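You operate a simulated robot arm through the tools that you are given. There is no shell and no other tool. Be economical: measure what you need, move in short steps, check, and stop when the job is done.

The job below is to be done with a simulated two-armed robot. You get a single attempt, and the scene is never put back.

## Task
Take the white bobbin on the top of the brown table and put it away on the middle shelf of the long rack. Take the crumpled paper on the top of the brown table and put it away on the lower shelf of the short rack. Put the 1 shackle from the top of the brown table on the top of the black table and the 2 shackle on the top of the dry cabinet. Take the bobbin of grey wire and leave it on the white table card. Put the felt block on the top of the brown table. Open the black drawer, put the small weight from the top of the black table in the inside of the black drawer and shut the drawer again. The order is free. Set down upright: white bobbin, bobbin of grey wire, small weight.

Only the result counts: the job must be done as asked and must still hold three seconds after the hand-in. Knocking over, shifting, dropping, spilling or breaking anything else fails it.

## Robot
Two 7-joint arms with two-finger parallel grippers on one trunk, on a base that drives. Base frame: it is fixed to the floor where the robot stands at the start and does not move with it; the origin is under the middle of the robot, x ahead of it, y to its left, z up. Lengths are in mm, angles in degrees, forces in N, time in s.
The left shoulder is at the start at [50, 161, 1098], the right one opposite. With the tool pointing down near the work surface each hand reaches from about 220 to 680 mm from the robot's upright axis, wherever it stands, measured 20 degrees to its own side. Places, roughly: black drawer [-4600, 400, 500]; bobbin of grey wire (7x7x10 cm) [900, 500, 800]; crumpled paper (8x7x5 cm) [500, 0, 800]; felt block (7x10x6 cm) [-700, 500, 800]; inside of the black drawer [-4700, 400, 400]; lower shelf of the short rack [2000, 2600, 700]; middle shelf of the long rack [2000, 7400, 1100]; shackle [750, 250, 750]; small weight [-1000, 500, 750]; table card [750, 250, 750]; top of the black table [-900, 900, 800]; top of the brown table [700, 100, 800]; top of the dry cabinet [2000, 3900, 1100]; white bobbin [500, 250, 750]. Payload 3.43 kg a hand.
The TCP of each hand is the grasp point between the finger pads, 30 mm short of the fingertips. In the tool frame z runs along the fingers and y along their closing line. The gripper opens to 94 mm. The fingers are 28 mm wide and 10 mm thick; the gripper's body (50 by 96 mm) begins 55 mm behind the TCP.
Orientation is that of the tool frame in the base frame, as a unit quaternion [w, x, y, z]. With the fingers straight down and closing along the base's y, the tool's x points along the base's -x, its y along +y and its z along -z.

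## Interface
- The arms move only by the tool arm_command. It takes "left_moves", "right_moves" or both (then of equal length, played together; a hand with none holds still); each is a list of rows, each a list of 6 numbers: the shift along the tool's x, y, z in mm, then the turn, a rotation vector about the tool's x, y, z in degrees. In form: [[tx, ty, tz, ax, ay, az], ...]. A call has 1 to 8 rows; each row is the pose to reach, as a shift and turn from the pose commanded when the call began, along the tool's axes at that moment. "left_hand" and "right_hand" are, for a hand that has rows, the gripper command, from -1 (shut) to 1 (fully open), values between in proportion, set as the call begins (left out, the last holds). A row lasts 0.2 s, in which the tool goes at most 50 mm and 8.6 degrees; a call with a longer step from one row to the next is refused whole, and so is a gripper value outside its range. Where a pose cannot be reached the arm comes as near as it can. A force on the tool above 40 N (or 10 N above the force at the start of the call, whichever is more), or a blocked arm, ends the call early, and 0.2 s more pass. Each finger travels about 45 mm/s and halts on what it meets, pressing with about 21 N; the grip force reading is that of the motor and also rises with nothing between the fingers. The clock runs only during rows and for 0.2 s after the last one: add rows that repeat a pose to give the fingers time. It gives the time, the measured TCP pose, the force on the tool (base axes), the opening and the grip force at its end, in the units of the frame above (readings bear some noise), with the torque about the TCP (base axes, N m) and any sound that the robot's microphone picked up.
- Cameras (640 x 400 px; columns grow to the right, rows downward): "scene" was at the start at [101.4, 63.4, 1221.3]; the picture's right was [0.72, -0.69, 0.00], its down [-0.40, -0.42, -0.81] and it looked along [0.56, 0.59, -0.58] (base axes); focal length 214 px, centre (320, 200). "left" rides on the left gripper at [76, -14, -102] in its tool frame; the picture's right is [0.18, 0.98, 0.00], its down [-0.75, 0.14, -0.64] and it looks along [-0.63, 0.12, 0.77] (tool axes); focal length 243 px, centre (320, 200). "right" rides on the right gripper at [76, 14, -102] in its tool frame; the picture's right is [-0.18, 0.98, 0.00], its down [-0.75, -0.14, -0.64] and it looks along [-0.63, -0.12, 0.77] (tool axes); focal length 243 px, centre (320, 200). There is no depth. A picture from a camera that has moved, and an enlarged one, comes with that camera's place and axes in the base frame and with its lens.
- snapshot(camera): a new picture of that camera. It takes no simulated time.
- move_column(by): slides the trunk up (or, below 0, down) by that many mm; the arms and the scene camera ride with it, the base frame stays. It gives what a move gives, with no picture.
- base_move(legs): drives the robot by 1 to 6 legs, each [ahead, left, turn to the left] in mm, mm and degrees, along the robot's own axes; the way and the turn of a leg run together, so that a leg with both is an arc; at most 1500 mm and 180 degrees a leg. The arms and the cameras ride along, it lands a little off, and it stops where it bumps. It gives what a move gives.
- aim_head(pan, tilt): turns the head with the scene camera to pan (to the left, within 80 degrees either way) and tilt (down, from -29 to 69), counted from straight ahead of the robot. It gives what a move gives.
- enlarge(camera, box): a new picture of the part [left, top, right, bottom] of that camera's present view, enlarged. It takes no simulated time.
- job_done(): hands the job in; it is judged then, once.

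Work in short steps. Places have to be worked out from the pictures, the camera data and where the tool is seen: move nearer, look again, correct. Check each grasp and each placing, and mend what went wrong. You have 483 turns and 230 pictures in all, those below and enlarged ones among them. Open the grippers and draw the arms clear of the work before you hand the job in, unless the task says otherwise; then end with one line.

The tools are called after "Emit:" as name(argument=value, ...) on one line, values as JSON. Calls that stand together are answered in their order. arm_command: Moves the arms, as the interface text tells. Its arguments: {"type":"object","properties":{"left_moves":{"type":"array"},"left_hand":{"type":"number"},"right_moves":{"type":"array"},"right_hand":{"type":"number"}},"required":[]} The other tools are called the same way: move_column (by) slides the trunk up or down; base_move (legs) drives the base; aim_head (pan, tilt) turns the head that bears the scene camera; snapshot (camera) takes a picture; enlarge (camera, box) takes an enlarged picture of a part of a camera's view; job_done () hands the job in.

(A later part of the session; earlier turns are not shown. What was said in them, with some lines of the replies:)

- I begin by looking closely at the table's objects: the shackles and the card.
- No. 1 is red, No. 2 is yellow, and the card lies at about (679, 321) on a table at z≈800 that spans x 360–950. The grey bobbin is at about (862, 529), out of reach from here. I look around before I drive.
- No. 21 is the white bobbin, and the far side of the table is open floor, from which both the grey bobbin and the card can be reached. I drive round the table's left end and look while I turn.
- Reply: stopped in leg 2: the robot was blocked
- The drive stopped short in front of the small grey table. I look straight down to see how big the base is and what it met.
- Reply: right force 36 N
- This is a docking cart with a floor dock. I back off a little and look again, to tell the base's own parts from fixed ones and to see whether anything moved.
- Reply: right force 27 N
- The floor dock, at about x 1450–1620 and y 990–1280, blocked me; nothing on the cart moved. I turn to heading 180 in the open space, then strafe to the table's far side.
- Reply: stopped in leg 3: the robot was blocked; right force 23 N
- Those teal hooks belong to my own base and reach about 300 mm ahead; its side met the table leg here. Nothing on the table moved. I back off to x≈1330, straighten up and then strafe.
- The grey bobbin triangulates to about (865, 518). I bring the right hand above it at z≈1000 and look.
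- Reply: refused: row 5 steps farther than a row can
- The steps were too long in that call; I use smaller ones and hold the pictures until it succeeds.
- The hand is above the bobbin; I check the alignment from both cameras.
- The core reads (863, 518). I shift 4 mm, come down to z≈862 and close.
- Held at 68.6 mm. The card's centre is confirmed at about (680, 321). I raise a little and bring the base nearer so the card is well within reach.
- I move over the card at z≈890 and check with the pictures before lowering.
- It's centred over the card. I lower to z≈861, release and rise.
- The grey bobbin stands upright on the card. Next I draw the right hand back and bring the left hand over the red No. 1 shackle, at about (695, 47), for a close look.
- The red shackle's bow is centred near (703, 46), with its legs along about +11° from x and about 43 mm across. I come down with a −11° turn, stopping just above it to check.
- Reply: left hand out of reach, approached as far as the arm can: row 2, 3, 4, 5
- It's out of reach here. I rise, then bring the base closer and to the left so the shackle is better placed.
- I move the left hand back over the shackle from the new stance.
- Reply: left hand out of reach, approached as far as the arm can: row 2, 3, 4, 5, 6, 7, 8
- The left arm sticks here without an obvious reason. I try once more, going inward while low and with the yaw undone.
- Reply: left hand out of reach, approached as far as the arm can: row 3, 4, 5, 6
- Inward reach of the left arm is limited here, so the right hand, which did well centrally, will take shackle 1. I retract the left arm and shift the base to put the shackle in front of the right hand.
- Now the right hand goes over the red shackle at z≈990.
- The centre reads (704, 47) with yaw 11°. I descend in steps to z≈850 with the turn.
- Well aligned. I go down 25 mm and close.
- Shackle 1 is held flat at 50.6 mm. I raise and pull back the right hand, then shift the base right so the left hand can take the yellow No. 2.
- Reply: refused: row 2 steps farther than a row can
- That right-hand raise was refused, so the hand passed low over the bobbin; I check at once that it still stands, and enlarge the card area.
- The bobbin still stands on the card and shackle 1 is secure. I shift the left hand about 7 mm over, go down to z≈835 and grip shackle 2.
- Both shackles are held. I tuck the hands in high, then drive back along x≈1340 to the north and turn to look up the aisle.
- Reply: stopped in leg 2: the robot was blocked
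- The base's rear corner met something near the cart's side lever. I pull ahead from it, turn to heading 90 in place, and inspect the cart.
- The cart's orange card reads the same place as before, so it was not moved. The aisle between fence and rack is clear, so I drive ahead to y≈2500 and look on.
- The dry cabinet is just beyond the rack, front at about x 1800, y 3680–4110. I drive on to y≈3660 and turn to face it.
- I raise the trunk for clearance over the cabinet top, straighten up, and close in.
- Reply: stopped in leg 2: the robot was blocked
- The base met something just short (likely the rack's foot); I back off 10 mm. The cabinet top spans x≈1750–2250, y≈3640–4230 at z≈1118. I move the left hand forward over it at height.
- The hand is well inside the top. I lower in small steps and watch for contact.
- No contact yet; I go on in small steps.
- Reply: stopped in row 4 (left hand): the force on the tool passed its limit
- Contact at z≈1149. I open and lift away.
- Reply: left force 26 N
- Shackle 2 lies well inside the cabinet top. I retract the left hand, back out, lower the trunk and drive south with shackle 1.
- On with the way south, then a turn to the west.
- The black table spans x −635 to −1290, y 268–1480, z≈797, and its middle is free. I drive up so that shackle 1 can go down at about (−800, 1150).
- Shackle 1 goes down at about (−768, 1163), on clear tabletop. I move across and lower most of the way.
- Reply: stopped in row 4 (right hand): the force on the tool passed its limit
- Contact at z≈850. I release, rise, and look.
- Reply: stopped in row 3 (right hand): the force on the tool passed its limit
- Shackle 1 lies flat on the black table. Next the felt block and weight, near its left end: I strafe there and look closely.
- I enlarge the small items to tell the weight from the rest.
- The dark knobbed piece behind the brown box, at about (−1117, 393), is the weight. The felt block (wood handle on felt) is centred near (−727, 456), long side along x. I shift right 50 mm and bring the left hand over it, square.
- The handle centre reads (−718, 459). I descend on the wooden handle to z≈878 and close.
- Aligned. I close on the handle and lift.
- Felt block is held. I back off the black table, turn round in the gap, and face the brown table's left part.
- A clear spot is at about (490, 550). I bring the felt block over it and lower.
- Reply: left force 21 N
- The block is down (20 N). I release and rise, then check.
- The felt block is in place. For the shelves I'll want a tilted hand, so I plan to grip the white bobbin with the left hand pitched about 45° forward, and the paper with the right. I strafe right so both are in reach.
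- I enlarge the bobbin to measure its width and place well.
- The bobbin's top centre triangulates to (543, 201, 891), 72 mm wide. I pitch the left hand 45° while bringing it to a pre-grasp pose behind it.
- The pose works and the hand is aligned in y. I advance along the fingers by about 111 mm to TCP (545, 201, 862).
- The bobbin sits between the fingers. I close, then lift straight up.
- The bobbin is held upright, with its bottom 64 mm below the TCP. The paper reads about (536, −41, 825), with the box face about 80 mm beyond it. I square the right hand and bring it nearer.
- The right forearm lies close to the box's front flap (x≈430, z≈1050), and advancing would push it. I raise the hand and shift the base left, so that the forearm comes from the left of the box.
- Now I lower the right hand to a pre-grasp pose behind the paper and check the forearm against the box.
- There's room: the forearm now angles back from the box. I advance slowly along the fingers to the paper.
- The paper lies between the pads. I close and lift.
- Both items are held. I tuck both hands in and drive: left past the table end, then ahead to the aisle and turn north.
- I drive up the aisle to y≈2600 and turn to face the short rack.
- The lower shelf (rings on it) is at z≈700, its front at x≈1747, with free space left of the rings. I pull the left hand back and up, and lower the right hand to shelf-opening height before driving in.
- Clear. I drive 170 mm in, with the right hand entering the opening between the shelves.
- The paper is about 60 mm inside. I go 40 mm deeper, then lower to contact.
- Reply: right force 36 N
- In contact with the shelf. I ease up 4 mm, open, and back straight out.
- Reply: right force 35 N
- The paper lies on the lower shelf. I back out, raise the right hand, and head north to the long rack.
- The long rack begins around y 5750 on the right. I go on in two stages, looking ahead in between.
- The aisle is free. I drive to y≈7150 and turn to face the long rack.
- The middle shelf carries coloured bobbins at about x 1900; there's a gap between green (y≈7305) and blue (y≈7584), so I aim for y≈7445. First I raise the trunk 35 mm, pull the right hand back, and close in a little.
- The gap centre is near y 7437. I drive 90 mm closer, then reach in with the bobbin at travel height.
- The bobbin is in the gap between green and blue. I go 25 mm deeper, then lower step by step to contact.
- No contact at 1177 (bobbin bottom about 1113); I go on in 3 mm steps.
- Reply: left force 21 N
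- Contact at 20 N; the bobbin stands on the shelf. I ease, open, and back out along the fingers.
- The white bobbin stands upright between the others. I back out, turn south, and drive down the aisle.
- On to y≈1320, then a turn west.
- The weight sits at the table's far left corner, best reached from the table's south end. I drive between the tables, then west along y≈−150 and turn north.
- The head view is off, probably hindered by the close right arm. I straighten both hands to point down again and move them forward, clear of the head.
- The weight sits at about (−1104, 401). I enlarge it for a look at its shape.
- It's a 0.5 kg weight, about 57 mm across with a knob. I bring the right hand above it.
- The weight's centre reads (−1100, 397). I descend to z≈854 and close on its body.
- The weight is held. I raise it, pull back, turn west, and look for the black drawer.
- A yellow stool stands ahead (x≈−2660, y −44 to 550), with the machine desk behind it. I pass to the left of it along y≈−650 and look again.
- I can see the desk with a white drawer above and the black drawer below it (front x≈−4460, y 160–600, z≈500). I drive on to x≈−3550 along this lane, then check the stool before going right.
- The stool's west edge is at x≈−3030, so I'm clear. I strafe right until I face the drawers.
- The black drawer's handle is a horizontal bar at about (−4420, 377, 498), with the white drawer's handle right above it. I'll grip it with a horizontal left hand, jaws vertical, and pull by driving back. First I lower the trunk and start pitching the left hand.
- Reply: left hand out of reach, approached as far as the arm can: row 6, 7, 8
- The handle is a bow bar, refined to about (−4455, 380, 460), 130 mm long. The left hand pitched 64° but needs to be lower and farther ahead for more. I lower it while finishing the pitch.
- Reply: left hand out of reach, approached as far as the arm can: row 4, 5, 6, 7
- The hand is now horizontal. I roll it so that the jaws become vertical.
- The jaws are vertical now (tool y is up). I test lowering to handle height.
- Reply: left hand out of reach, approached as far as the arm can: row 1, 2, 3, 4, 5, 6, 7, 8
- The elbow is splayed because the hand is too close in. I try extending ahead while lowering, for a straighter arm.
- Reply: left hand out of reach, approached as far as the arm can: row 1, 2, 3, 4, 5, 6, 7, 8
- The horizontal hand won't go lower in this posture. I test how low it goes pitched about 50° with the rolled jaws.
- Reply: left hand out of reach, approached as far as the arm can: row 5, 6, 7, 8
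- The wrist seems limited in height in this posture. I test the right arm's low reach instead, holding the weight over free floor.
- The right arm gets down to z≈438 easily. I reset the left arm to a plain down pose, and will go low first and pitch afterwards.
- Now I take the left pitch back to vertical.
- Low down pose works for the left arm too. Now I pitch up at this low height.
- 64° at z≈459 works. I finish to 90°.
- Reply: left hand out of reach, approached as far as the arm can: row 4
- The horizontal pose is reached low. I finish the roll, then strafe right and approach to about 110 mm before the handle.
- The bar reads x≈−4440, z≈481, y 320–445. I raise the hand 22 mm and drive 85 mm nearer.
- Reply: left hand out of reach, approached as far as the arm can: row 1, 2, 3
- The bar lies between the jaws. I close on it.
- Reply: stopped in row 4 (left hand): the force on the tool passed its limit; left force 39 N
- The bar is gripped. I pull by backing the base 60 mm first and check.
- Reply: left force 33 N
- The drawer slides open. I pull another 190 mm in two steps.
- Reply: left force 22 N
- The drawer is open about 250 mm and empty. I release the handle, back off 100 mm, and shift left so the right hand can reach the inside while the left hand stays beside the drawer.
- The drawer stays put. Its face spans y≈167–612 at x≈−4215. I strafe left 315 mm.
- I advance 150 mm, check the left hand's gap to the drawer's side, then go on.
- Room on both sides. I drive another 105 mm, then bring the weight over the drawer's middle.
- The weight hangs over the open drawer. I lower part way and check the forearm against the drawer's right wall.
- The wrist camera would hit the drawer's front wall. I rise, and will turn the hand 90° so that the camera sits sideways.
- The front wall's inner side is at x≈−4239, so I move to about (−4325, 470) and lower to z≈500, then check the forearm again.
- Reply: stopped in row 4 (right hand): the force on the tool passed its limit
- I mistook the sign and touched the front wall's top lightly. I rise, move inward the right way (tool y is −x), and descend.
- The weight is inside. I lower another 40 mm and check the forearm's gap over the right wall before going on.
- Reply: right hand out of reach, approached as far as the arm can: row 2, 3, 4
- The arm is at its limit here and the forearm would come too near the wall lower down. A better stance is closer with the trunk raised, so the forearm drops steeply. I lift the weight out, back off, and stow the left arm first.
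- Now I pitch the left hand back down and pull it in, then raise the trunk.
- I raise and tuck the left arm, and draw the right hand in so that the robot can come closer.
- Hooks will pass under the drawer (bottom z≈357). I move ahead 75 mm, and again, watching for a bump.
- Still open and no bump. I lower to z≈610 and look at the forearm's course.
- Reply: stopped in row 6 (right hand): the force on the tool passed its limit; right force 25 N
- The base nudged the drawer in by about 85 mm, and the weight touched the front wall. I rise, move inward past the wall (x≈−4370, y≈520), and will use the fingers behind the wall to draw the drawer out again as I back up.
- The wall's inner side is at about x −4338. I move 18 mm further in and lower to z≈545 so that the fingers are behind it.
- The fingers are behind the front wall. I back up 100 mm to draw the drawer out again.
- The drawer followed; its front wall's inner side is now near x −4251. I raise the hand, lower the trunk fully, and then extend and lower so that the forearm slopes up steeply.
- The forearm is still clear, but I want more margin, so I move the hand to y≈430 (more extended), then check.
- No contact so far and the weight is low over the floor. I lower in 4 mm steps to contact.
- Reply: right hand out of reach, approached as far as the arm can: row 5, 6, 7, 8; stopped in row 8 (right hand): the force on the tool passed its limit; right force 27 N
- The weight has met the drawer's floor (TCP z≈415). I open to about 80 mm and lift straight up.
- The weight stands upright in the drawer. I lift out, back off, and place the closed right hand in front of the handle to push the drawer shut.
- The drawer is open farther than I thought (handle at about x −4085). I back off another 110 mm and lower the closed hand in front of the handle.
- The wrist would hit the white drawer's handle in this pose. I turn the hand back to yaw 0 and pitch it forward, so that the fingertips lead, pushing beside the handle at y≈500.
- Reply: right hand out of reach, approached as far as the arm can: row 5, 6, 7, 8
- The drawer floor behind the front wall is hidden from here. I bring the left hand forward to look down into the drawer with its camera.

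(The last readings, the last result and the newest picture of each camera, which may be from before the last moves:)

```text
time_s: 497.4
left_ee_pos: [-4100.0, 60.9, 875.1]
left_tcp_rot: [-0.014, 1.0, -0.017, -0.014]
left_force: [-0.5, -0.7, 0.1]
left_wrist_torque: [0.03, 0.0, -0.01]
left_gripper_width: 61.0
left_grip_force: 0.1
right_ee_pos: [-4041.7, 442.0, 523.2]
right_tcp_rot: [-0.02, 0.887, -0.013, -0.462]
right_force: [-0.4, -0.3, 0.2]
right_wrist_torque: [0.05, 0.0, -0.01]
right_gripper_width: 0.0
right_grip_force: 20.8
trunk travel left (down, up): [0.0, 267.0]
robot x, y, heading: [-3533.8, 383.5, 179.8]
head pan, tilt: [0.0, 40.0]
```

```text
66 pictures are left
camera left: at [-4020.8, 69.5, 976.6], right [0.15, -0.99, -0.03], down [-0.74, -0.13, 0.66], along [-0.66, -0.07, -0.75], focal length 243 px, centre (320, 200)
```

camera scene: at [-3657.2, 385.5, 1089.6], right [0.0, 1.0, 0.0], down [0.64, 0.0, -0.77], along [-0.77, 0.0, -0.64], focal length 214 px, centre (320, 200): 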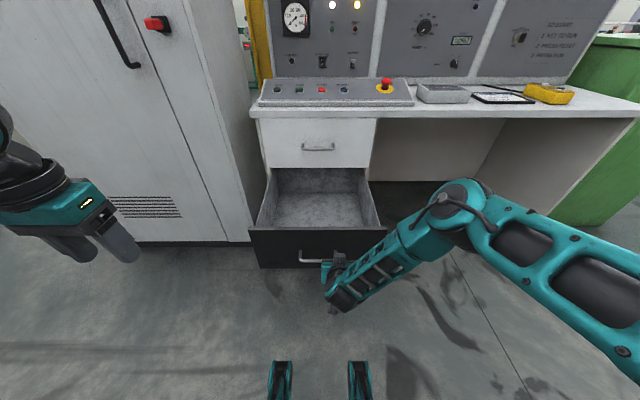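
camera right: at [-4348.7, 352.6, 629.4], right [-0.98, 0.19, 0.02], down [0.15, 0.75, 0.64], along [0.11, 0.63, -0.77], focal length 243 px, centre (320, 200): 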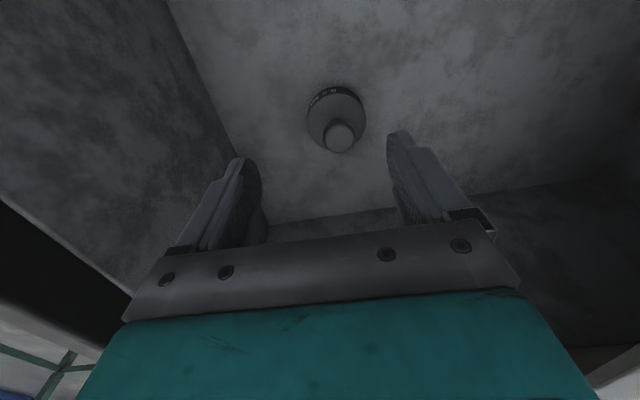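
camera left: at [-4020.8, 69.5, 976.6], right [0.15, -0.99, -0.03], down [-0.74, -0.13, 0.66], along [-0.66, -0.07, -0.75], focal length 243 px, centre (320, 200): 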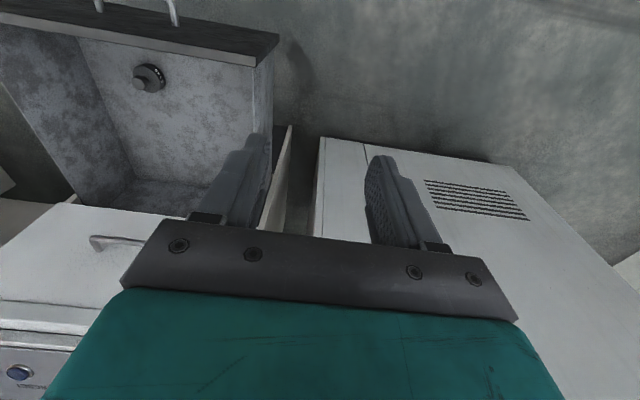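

The weight stands upright in the drawer. I bring the left hand back and shift the right hand to y≈500, clear of the handle.

Emit:
arm_command(left_moves=[[40, 0, 0, 0, 0, 0], [80, 0, 0, 0, 0, 0], [120, 0, 0, 0, 0, 0], [160, 0, 0, 0, 0, 0], [200, 0, 0, 0, 0, 0], [240, 0, 0, 0, 0, 0]], right_moves=[[0, -10, 0, 0, 0, 0], [0, -20, 0, 0, 0, 0], [0, -32, 0, 0, 0, 0], [0, -45, 0, 0, 0, 0], [0, -58, 0, 0, 0, 0], [0, -58, 0, 0, 0, 0]])

Emit:
snapshot(camera="right")

```text
time_s: 498.8
left_ee_pos: [-3860.4, 55.3, 862.3]
left_tcp_rot: [-0.015, 1.0, -0.016, -0.015]
left_force: [0.0, 0.0, -0.8]
left_wrist_torque: [-0.03, -0.06, -0.03]
left_gripper_width: 61.3
left_grip_force: 0.0
right_ee_pos: [-4047.0, 470.5, 535.2]
right_tcp_rot: [-0.029, 0.89, -0.018, -0.455]
right_force: [-1.0, 0.7, -0.1]
right_wrist_torque: [-0.01, 0.0, -0.02]
right_gripper_width: 0.0
right_grip_force: 21.1
right hand out of reach, approached as far as the arm can: row 1, 2, 3, 4, 5, 6
trunk travel left (down, up): [0.0, 267.0]
robot x, y, heading: [-3531.8, 381.8, 179.4]
head pan, tilt: [0.0, 40.0]
```

```text
65 pictures are left
camera right: at [-3922.4, 448.5, 533.7], right [-0.16, -0.98, 0.12], down [0.09, 0.1, 0.99], along [-0.98, 0.17, 0.07], focal length 243 px, centre (320, 200)
```

right: 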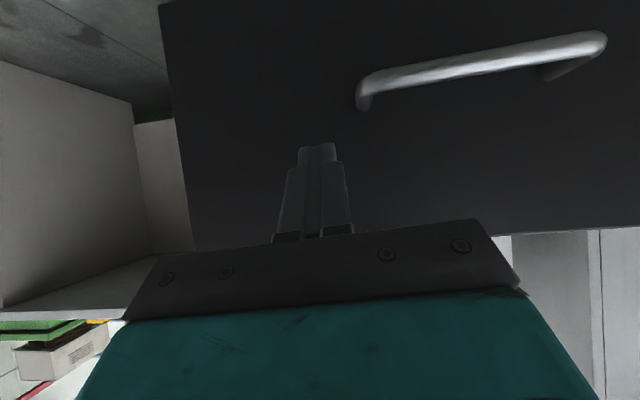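

The fingertips point at the face beside the handle. I push by driving ahead gently in steps.

Emit:
base_move(legs=[[50, 0, 0.4]])

Emit:
base_move(legs=[[40, 0, 0], [60, 0, 0], [60, 0, 0]])

Emit:
snapshot(camera="scene")

Emit:
snapshot(camera="right")

```text
time_s: 499.7
left_ee_pos: [-3907.1, 53.8, 863.6]
left_tcp_rot: [-0.015, 1.0, -0.012, -0.014]
left_force: [0.5, -0.1, 0.3]
left_wrist_torque: [0.0, 0.01, -0.03]
left_gripper_width: 61.1
left_grip_force: 0.1
right_ee_pos: [-4097.9, 465.9, 536.4]
right_tcp_rot: [-0.026, 0.89, -0.014, -0.455]
right_force: [0.8, 0.3, 0.0]
right_wrist_torque: [0.02, -0.02, 0.0]
right_gripper_width: 0.1
right_grip_force: 21.3
trunk travel left (down, up): [0.0, 267.0]
robot x, y, heading: [-3585.6, 384.9, -179.7]
head pan, tilt: [0.0, 40.0]
```

```text
time_s: 501.7
left_ee_pos: [-4066.1, 52.4, 863.2]
left_tcp_rot: [-0.015, 1.0, -0.012, -0.014]
left_force: [0.3, 0.7, -0.4]
left_wrist_torque: [-0.02, 0.02, 0.01]
left_gripper_width: 61.2
left_grip_force: 0.0
right_ee_pos: [-4256.2, 465.9, 536.3]
right_tcp_rot: [-0.026, 0.89, -0.014, -0.455]
right_force: [-0.4, 1.0, -0.2]
right_wrist_torque: [0.0, -0.02, -0.03]
right_gripper_width: 0.0
right_grip_force: 21.0
trunk travel left (down, up): [0.0, 267.0]
robot x, y, heading: [-3740.7, 385.5, -179.6]
head pan, tilt: [0.0, 40.0]
```

```text
64 pictures are left
camera scene: at [-3865.6, 383.8, 1089.6], right [0.0, 1.0, 0.0], down [0.64, 0.0, -0.77], along [-0.77, 0.0, -0.64], focal length 214 px, centre (320, 200)
```

scene: 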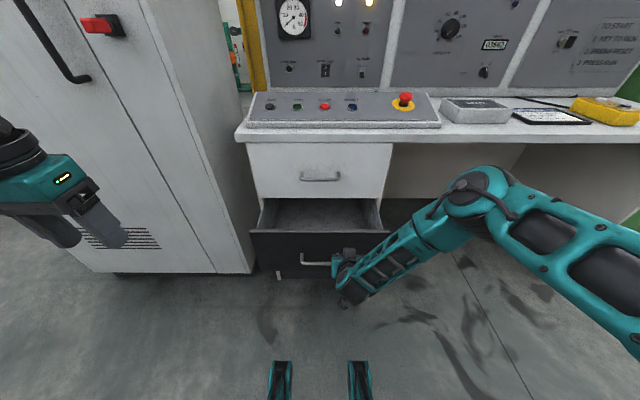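

```text
63 pictures are left
camera right: at [-4131.5, 444.4, 533.7], right [-0.16, -0.98, 0.12], down [0.09, 0.1, 0.99], along [-0.98, 0.16, 0.07], focal length 243 px, centre (320, 200)
```

right: 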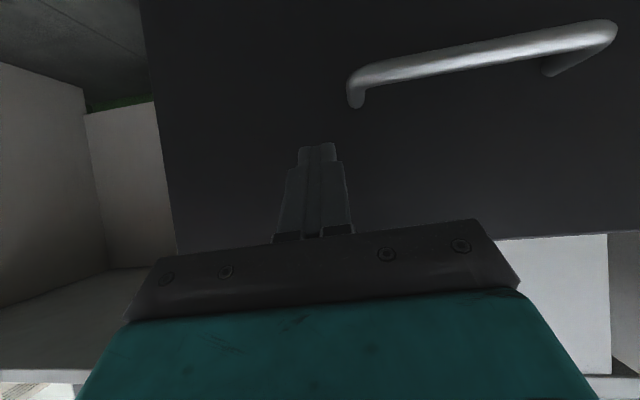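

The drawer is sliding in. About 180 mm remain, so I continue another 120 mm.

Emit:
base_move(legs=[[60, 0, 0], [60, 0, 0]])

Emit:
snapshot(camera="scene")

```text
time_s: 503.3
left_ee_pos: [-4186.1, 51.3, 863.6]
left_tcp_rot: [-0.016, 1.0, -0.012, -0.016]
left_force: [0.2, -0.1, 0.1]
left_wrist_torque: [0.0, -0.05, 0.0]
left_gripper_width: 61.0
left_grip_force: 0.0
right_ee_pos: [-4377.3, 465.4, 535.7]
right_tcp_rot: [-0.026, 0.89, -0.014, -0.456]
right_force: [-0.6, -0.4, 0.2]
right_wrist_torque: [0.0, 0.0, -0.01]
right_gripper_width: 0.0
right_grip_force: 21.1
trunk travel left (down, up): [0.0, 267.0]
robot x, y, heading: [-3861.5, 381.5, -179.8]
head pan, tilt: [0.0, 40.0]
```

```text
62 pictures are left
camera scene: at [-3986.1, 383.4, 1089.6], right [0.0, 1.0, 0.0], down [0.64, 0.0, -0.77], along [-0.77, 0.0, -0.64], focal length 214 px, centre (320, 200)
```

scene: 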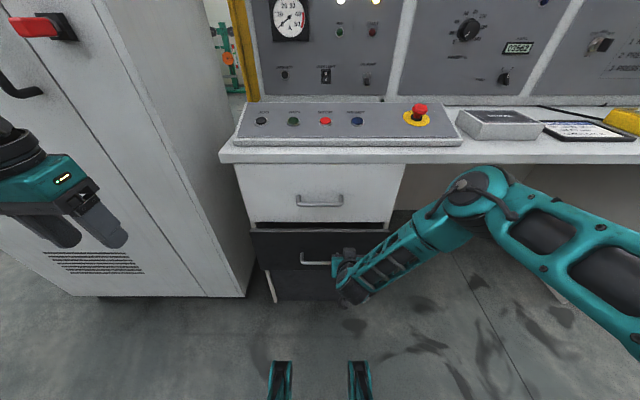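

About 60 mm remain. I drive 40 mm more and finish with the arm, which stops on force.

Emit:
base_move(legs=[[40, 0, 0]])

Emit:
arm_command(right_moves=[[-3, 0, 5, 0, 0, 0], [-6, 0, 10, 0, 0, 0], [-9, 0, 15, 0, 0, 0], [-12, 0, 20, 0, 0, 0], [-15, 0, 25, 0, 0, 0], [-18, 0, 30, 0, 0, 0], [-21, 0, 35, 0, 0, 0]])

Emit:
snapshot(camera="scene")

```text
time_s: 504.2
left_ee_pos: [-4228.3, 51.8, 862.5]
left_tcp_rot: [-0.014, 1.0, -0.013, -0.016]
left_force: [0.6, -0.7, 0.5]
left_wrist_torque: [-0.04, 0.0, -0.06]
left_gripper_width: 61.1
left_grip_force: 0.0
right_ee_pos: [-4418.7, 465.7, 536.9]
right_tcp_rot: [-0.026, 0.89, -0.014, -0.456]
right_force: [-0.1, 0.3, 1.7]
right_wrist_torque: [0.01, 0.02, 0.02]
right_gripper_width: 0.0
right_grip_force: 20.5
trunk travel left (down, up): [0.0, 267.0]
robot x, y, heading: [-3902.6, 379.0, -179.8]
head pan, tilt: [0.0, 40.0]
```

```text
time_s: 505.1
left_ee_pos: [-4227.5, 52.4, 863.9]
left_tcp_rot: [-0.015, 1.0, -0.013, -0.016]
left_force: [0.6, 0.5, -0.2]
left_wrist_torque: [-0.02, 0.04, 0.0]
left_gripper_width: 60.8
left_grip_force: 0.1
right_ee_pos: [-4430.1, 464.5, 530.8]
right_tcp_rot: [-0.025, 0.894, -0.012, -0.448]
right_force: [3.7, 0.3, 1.5]
right_wrist_torque: [-0.06, -0.02, 0.0]
right_gripper_width: 0.0
right_grip_force: 21.0
trunk travel left (down, up): [0.0, 267.0]
robot x, y, heading: [-3900.9, 387.0, -179.8]
head pan, tilt: [0.0, 40.0]
stopped in row 4 (right hand): the force on the tool passed its limit (the readings are from after the stop); the commanded pose is now the measured one
```

```text
61 pictures are left
camera scene: at [-4025.9, 383.4, 1089.5], right [0.0, 1.0, 0.0], down [0.64, 0.0, -0.77], along [-0.77, 0.0, -0.64], focal length 214 px, centre (320, 200)
```

scene: 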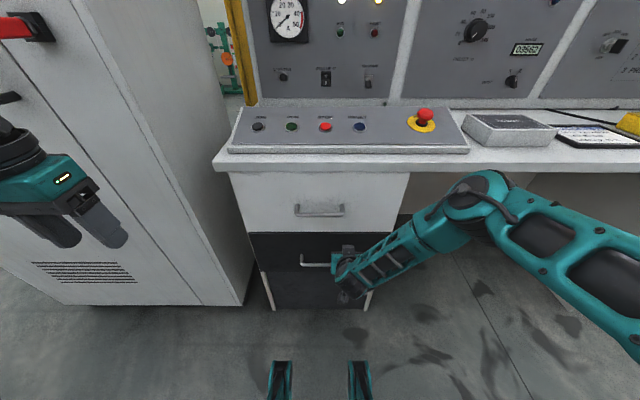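

It stopped on force, so it's probably shut. I enlarge to check the gap.

Emit:
enlarge(camera="scene", box=[220, 160, 420, 320])

Emit:
arm_command(right_moves=[[-1, 0, 3, 0, 0, 0], [-3, 0, 6, 0, 0, 0], [-5, 0, 9, 0, 0, 0], [-7, 0, 12, 0, 0, 0], [-9, 0, 15, 0, 0, 0]])

```text
2.50 times, centred on (320, 240) of scene
camera zoom: at [-4025.9, 383.4, 1089.5], right [0.0, 1.0, 0.0], down [0.64, 0.0, -0.77], along [-0.77, 0.0, -0.64], focal length 536 px, centre (320, 100)
```

zoom: 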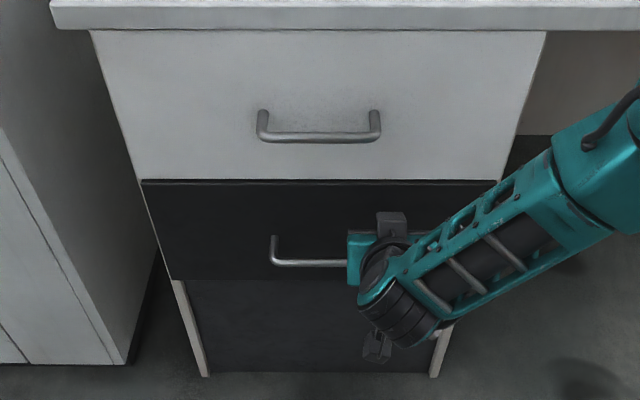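

```text
time_s: 505.7
left_ee_pos: [-4226.9, 52.0, 863.0]
left_tcp_rot: [-0.014, 1.0, -0.014, -0.016]
left_force: [-0.5, 0.8, -0.3]
left_wrist_torque: [-0.01, 0.01, 0.01]
left_gripper_width: 61.2
left_grip_force: 0.1
right_ee_pos: [-4429.8, 464.2, 526.4]
right_tcp_rot: [-0.023, 0.896, -0.011, -0.443]
right_force: [3.5, -0.3, 1.7]
right_wrist_torque: [0.01, 0.02, -0.04]
right_gripper_width: 0.1
right_grip_force: 21.2
trunk travel left (down, up): [0.0, 267.0]
robot x, y, heading: [-3898.6, 386.3, -179.7]
head pan, tilt: [0.0, 40.0]
stopped in row 2 (right hand): the force on the tool passed its limit (the readings are from after the stop); the commanded pose is now the measured one
```

It doesn't go any further: the drawer is shut. I back away and look once more.

Emit:
base_move(legs=[[-300, 0, 0]])

Emit:
arm_command(right_moves=[[-30, 0, -20, 0, 8, 0], [-60, 0, -40, 0, 16, 0], [-90, 0, -60, 0, 24, 0], [-120, 0, -80, 0, 32, 0], [-150, 0, -100, 0, 40, 0], [-180, 0, -120, 0, 48, 0], [-200, 0, -150, 0, 52, 0]], right_hand=1)

Emit:
snapshot(camera="scene")

Emit:
enlarge(camera="scene", box=[220, 120, 420, 280])

```text
time_s: 507.7
left_ee_pos: [-3927.7, 52.0, 864.6]
left_tcp_rot: [-0.015, 1.0, -0.011, -0.015]
left_force: [0.1, 0.3, 0.6]
left_wrist_torque: [0.0, -0.02, 0.04]
left_gripper_width: 61.1
left_grip_force: 0.0
right_ee_pos: [-4132.4, 462.1, 525.9]
right_tcp_rot: [-0.023, 0.896, -0.01, -0.443]
right_force: [-0.4, 0.8, -0.8]
right_wrist_torque: [0.0, 0.01, 0.0]
right_gripper_width: 0.0
right_grip_force: 21.0
trunk travel left (down, up): [0.0, 267.0]
robot x, y, heading: [-3600.9, 380.8, -179.6]
head pan, tilt: [0.0, 40.0]
```

```text
time_s: 509.3
left_ee_pos: [-3928.7, 52.8, 862.2]
left_tcp_rot: [-0.015, 1.0, -0.011, -0.016]
left_force: [0.2, -0.2, -0.1]
left_wrist_torque: [0.0, -0.02, 0.02]
left_gripper_width: 61.3
left_grip_force: 0.2
right_ee_pos: [-4135.6, 455.7, 775.6]
right_tcp_rot: [-0.017, 1.0, -0.02, -0.004]
right_force: [-1.7, -0.1, 0.0]
right_wrist_torque: [-0.03, -0.02, -0.01]
right_gripper_width: 94.2
right_grip_force: 0.0
trunk travel left (down, up): [0.0, 267.0]
robot x, y, heading: [-3600.8, 382.4, -179.8]
head pan, tilt: [0.0, 40.0]
```

```text
59 pictures are left
camera scene: at [-3727.1, 384.3, 1089.6], right [-0.01, 1.0, 0.0], down [0.64, 0.0, -0.77], along [-0.77, 0.0, -0.64], focal length 214 px, centre (320, 200)
```

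scene: 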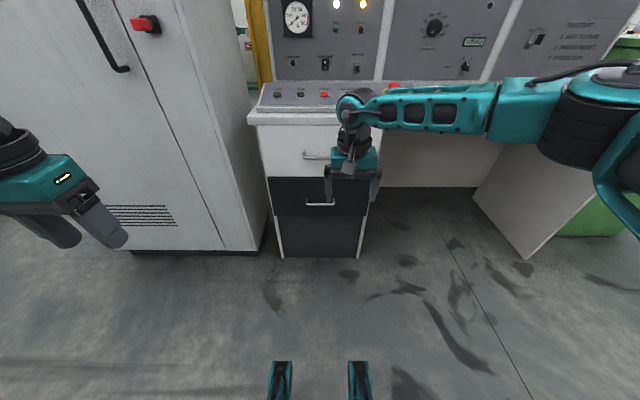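

```text
2.50 times, centred on (320, 200) of scene
camera zoom: at [-3727.1, 384.3, 1089.6], right [-0.01, 1.0, 0.0], down [0.64, 0.0, -0.77], along [-0.77, 0.0, -0.64], focal length 536 px, centre (320, 200)
```

zoom: 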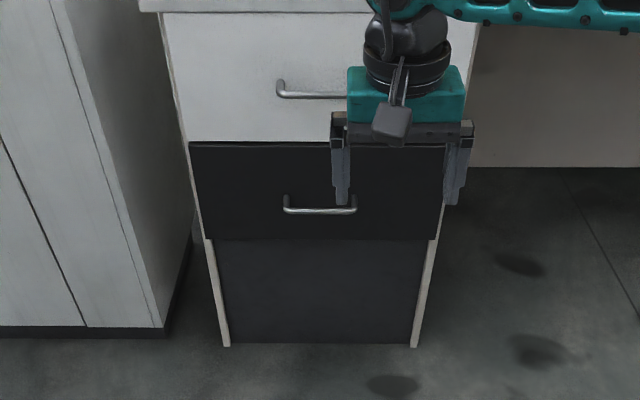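

The drawer is shut flush as before. I open the left gripper too, back away clear, and hand in.

Emit:
arm_command(left_moves=[[0, 0, -20, 0, 0, 0], [0, 0, -40, 0, 0, 0], [0, 0, -60, 0, 0, 0]], left_hand=1)

Emit:
base_move(legs=[[-120, 0, 0]])

Emit:
job_done()

```text
time_s: 510.1
left_ee_pos: [-3924.8, 50.3, 924.5]
left_tcp_rot: [-0.015, 1.0, -0.012, -0.015]
left_force: [0.3, 0.3, -1.5]
left_wrist_torque: [0.02, -0.02, 0.01]
left_gripper_width: 94.1
left_grip_force: 0.0
right_ee_pos: [-4136.5, 456.6, 775.7]
right_tcp_rot: [-0.016, 1.0, -0.018, -0.006]
right_force: [0.5, -0.3, 0.5]
right_wrist_torque: [-0.04, -0.02, -0.01]
right_gripper_width: 94.1
right_grip_force: 0.4
trunk travel left (down, up): [0.0, 267.0]
robot x, y, heading: [-3601.3, 385.9, -179.9]
head pan, tilt: [0.0, 40.0]
```

```text
time_s: 511.4
left_ee_pos: [-3803.1, 52.5, 924.1]
left_tcp_rot: [-0.014, 1.0, -0.011, -0.015]
left_force: [0.1, -0.9, -0.5]
left_wrist_torque: [0.0, -0.01, -0.01]
left_gripper_width: 93.9
left_grip_force: 0.0
right_ee_pos: [-4014.4, 456.2, 775.9]
right_tcp_rot: [-0.017, 1.0, -0.019, -0.006]
right_force: [0.0, -0.3, 1.0]
right_wrist_torque: [0.02, 0.0, 0.0]
right_gripper_width: 93.8
right_grip_force: 0.0
trunk travel left (down, up): [0.0, 267.0]
robot x, y, heading: [-3484.2, 387.6, -179.6]
head pan, tilt: [0.0, 40.0]
```

```text
The job is handed in.
```

I put every item in its place, shut the black drawer and handed the job in; the weight stood upright before I closed the drawer, but I did not look inside afterwards, and the base bumped the cart, a table leg and a rack early on without visibly moving anything.
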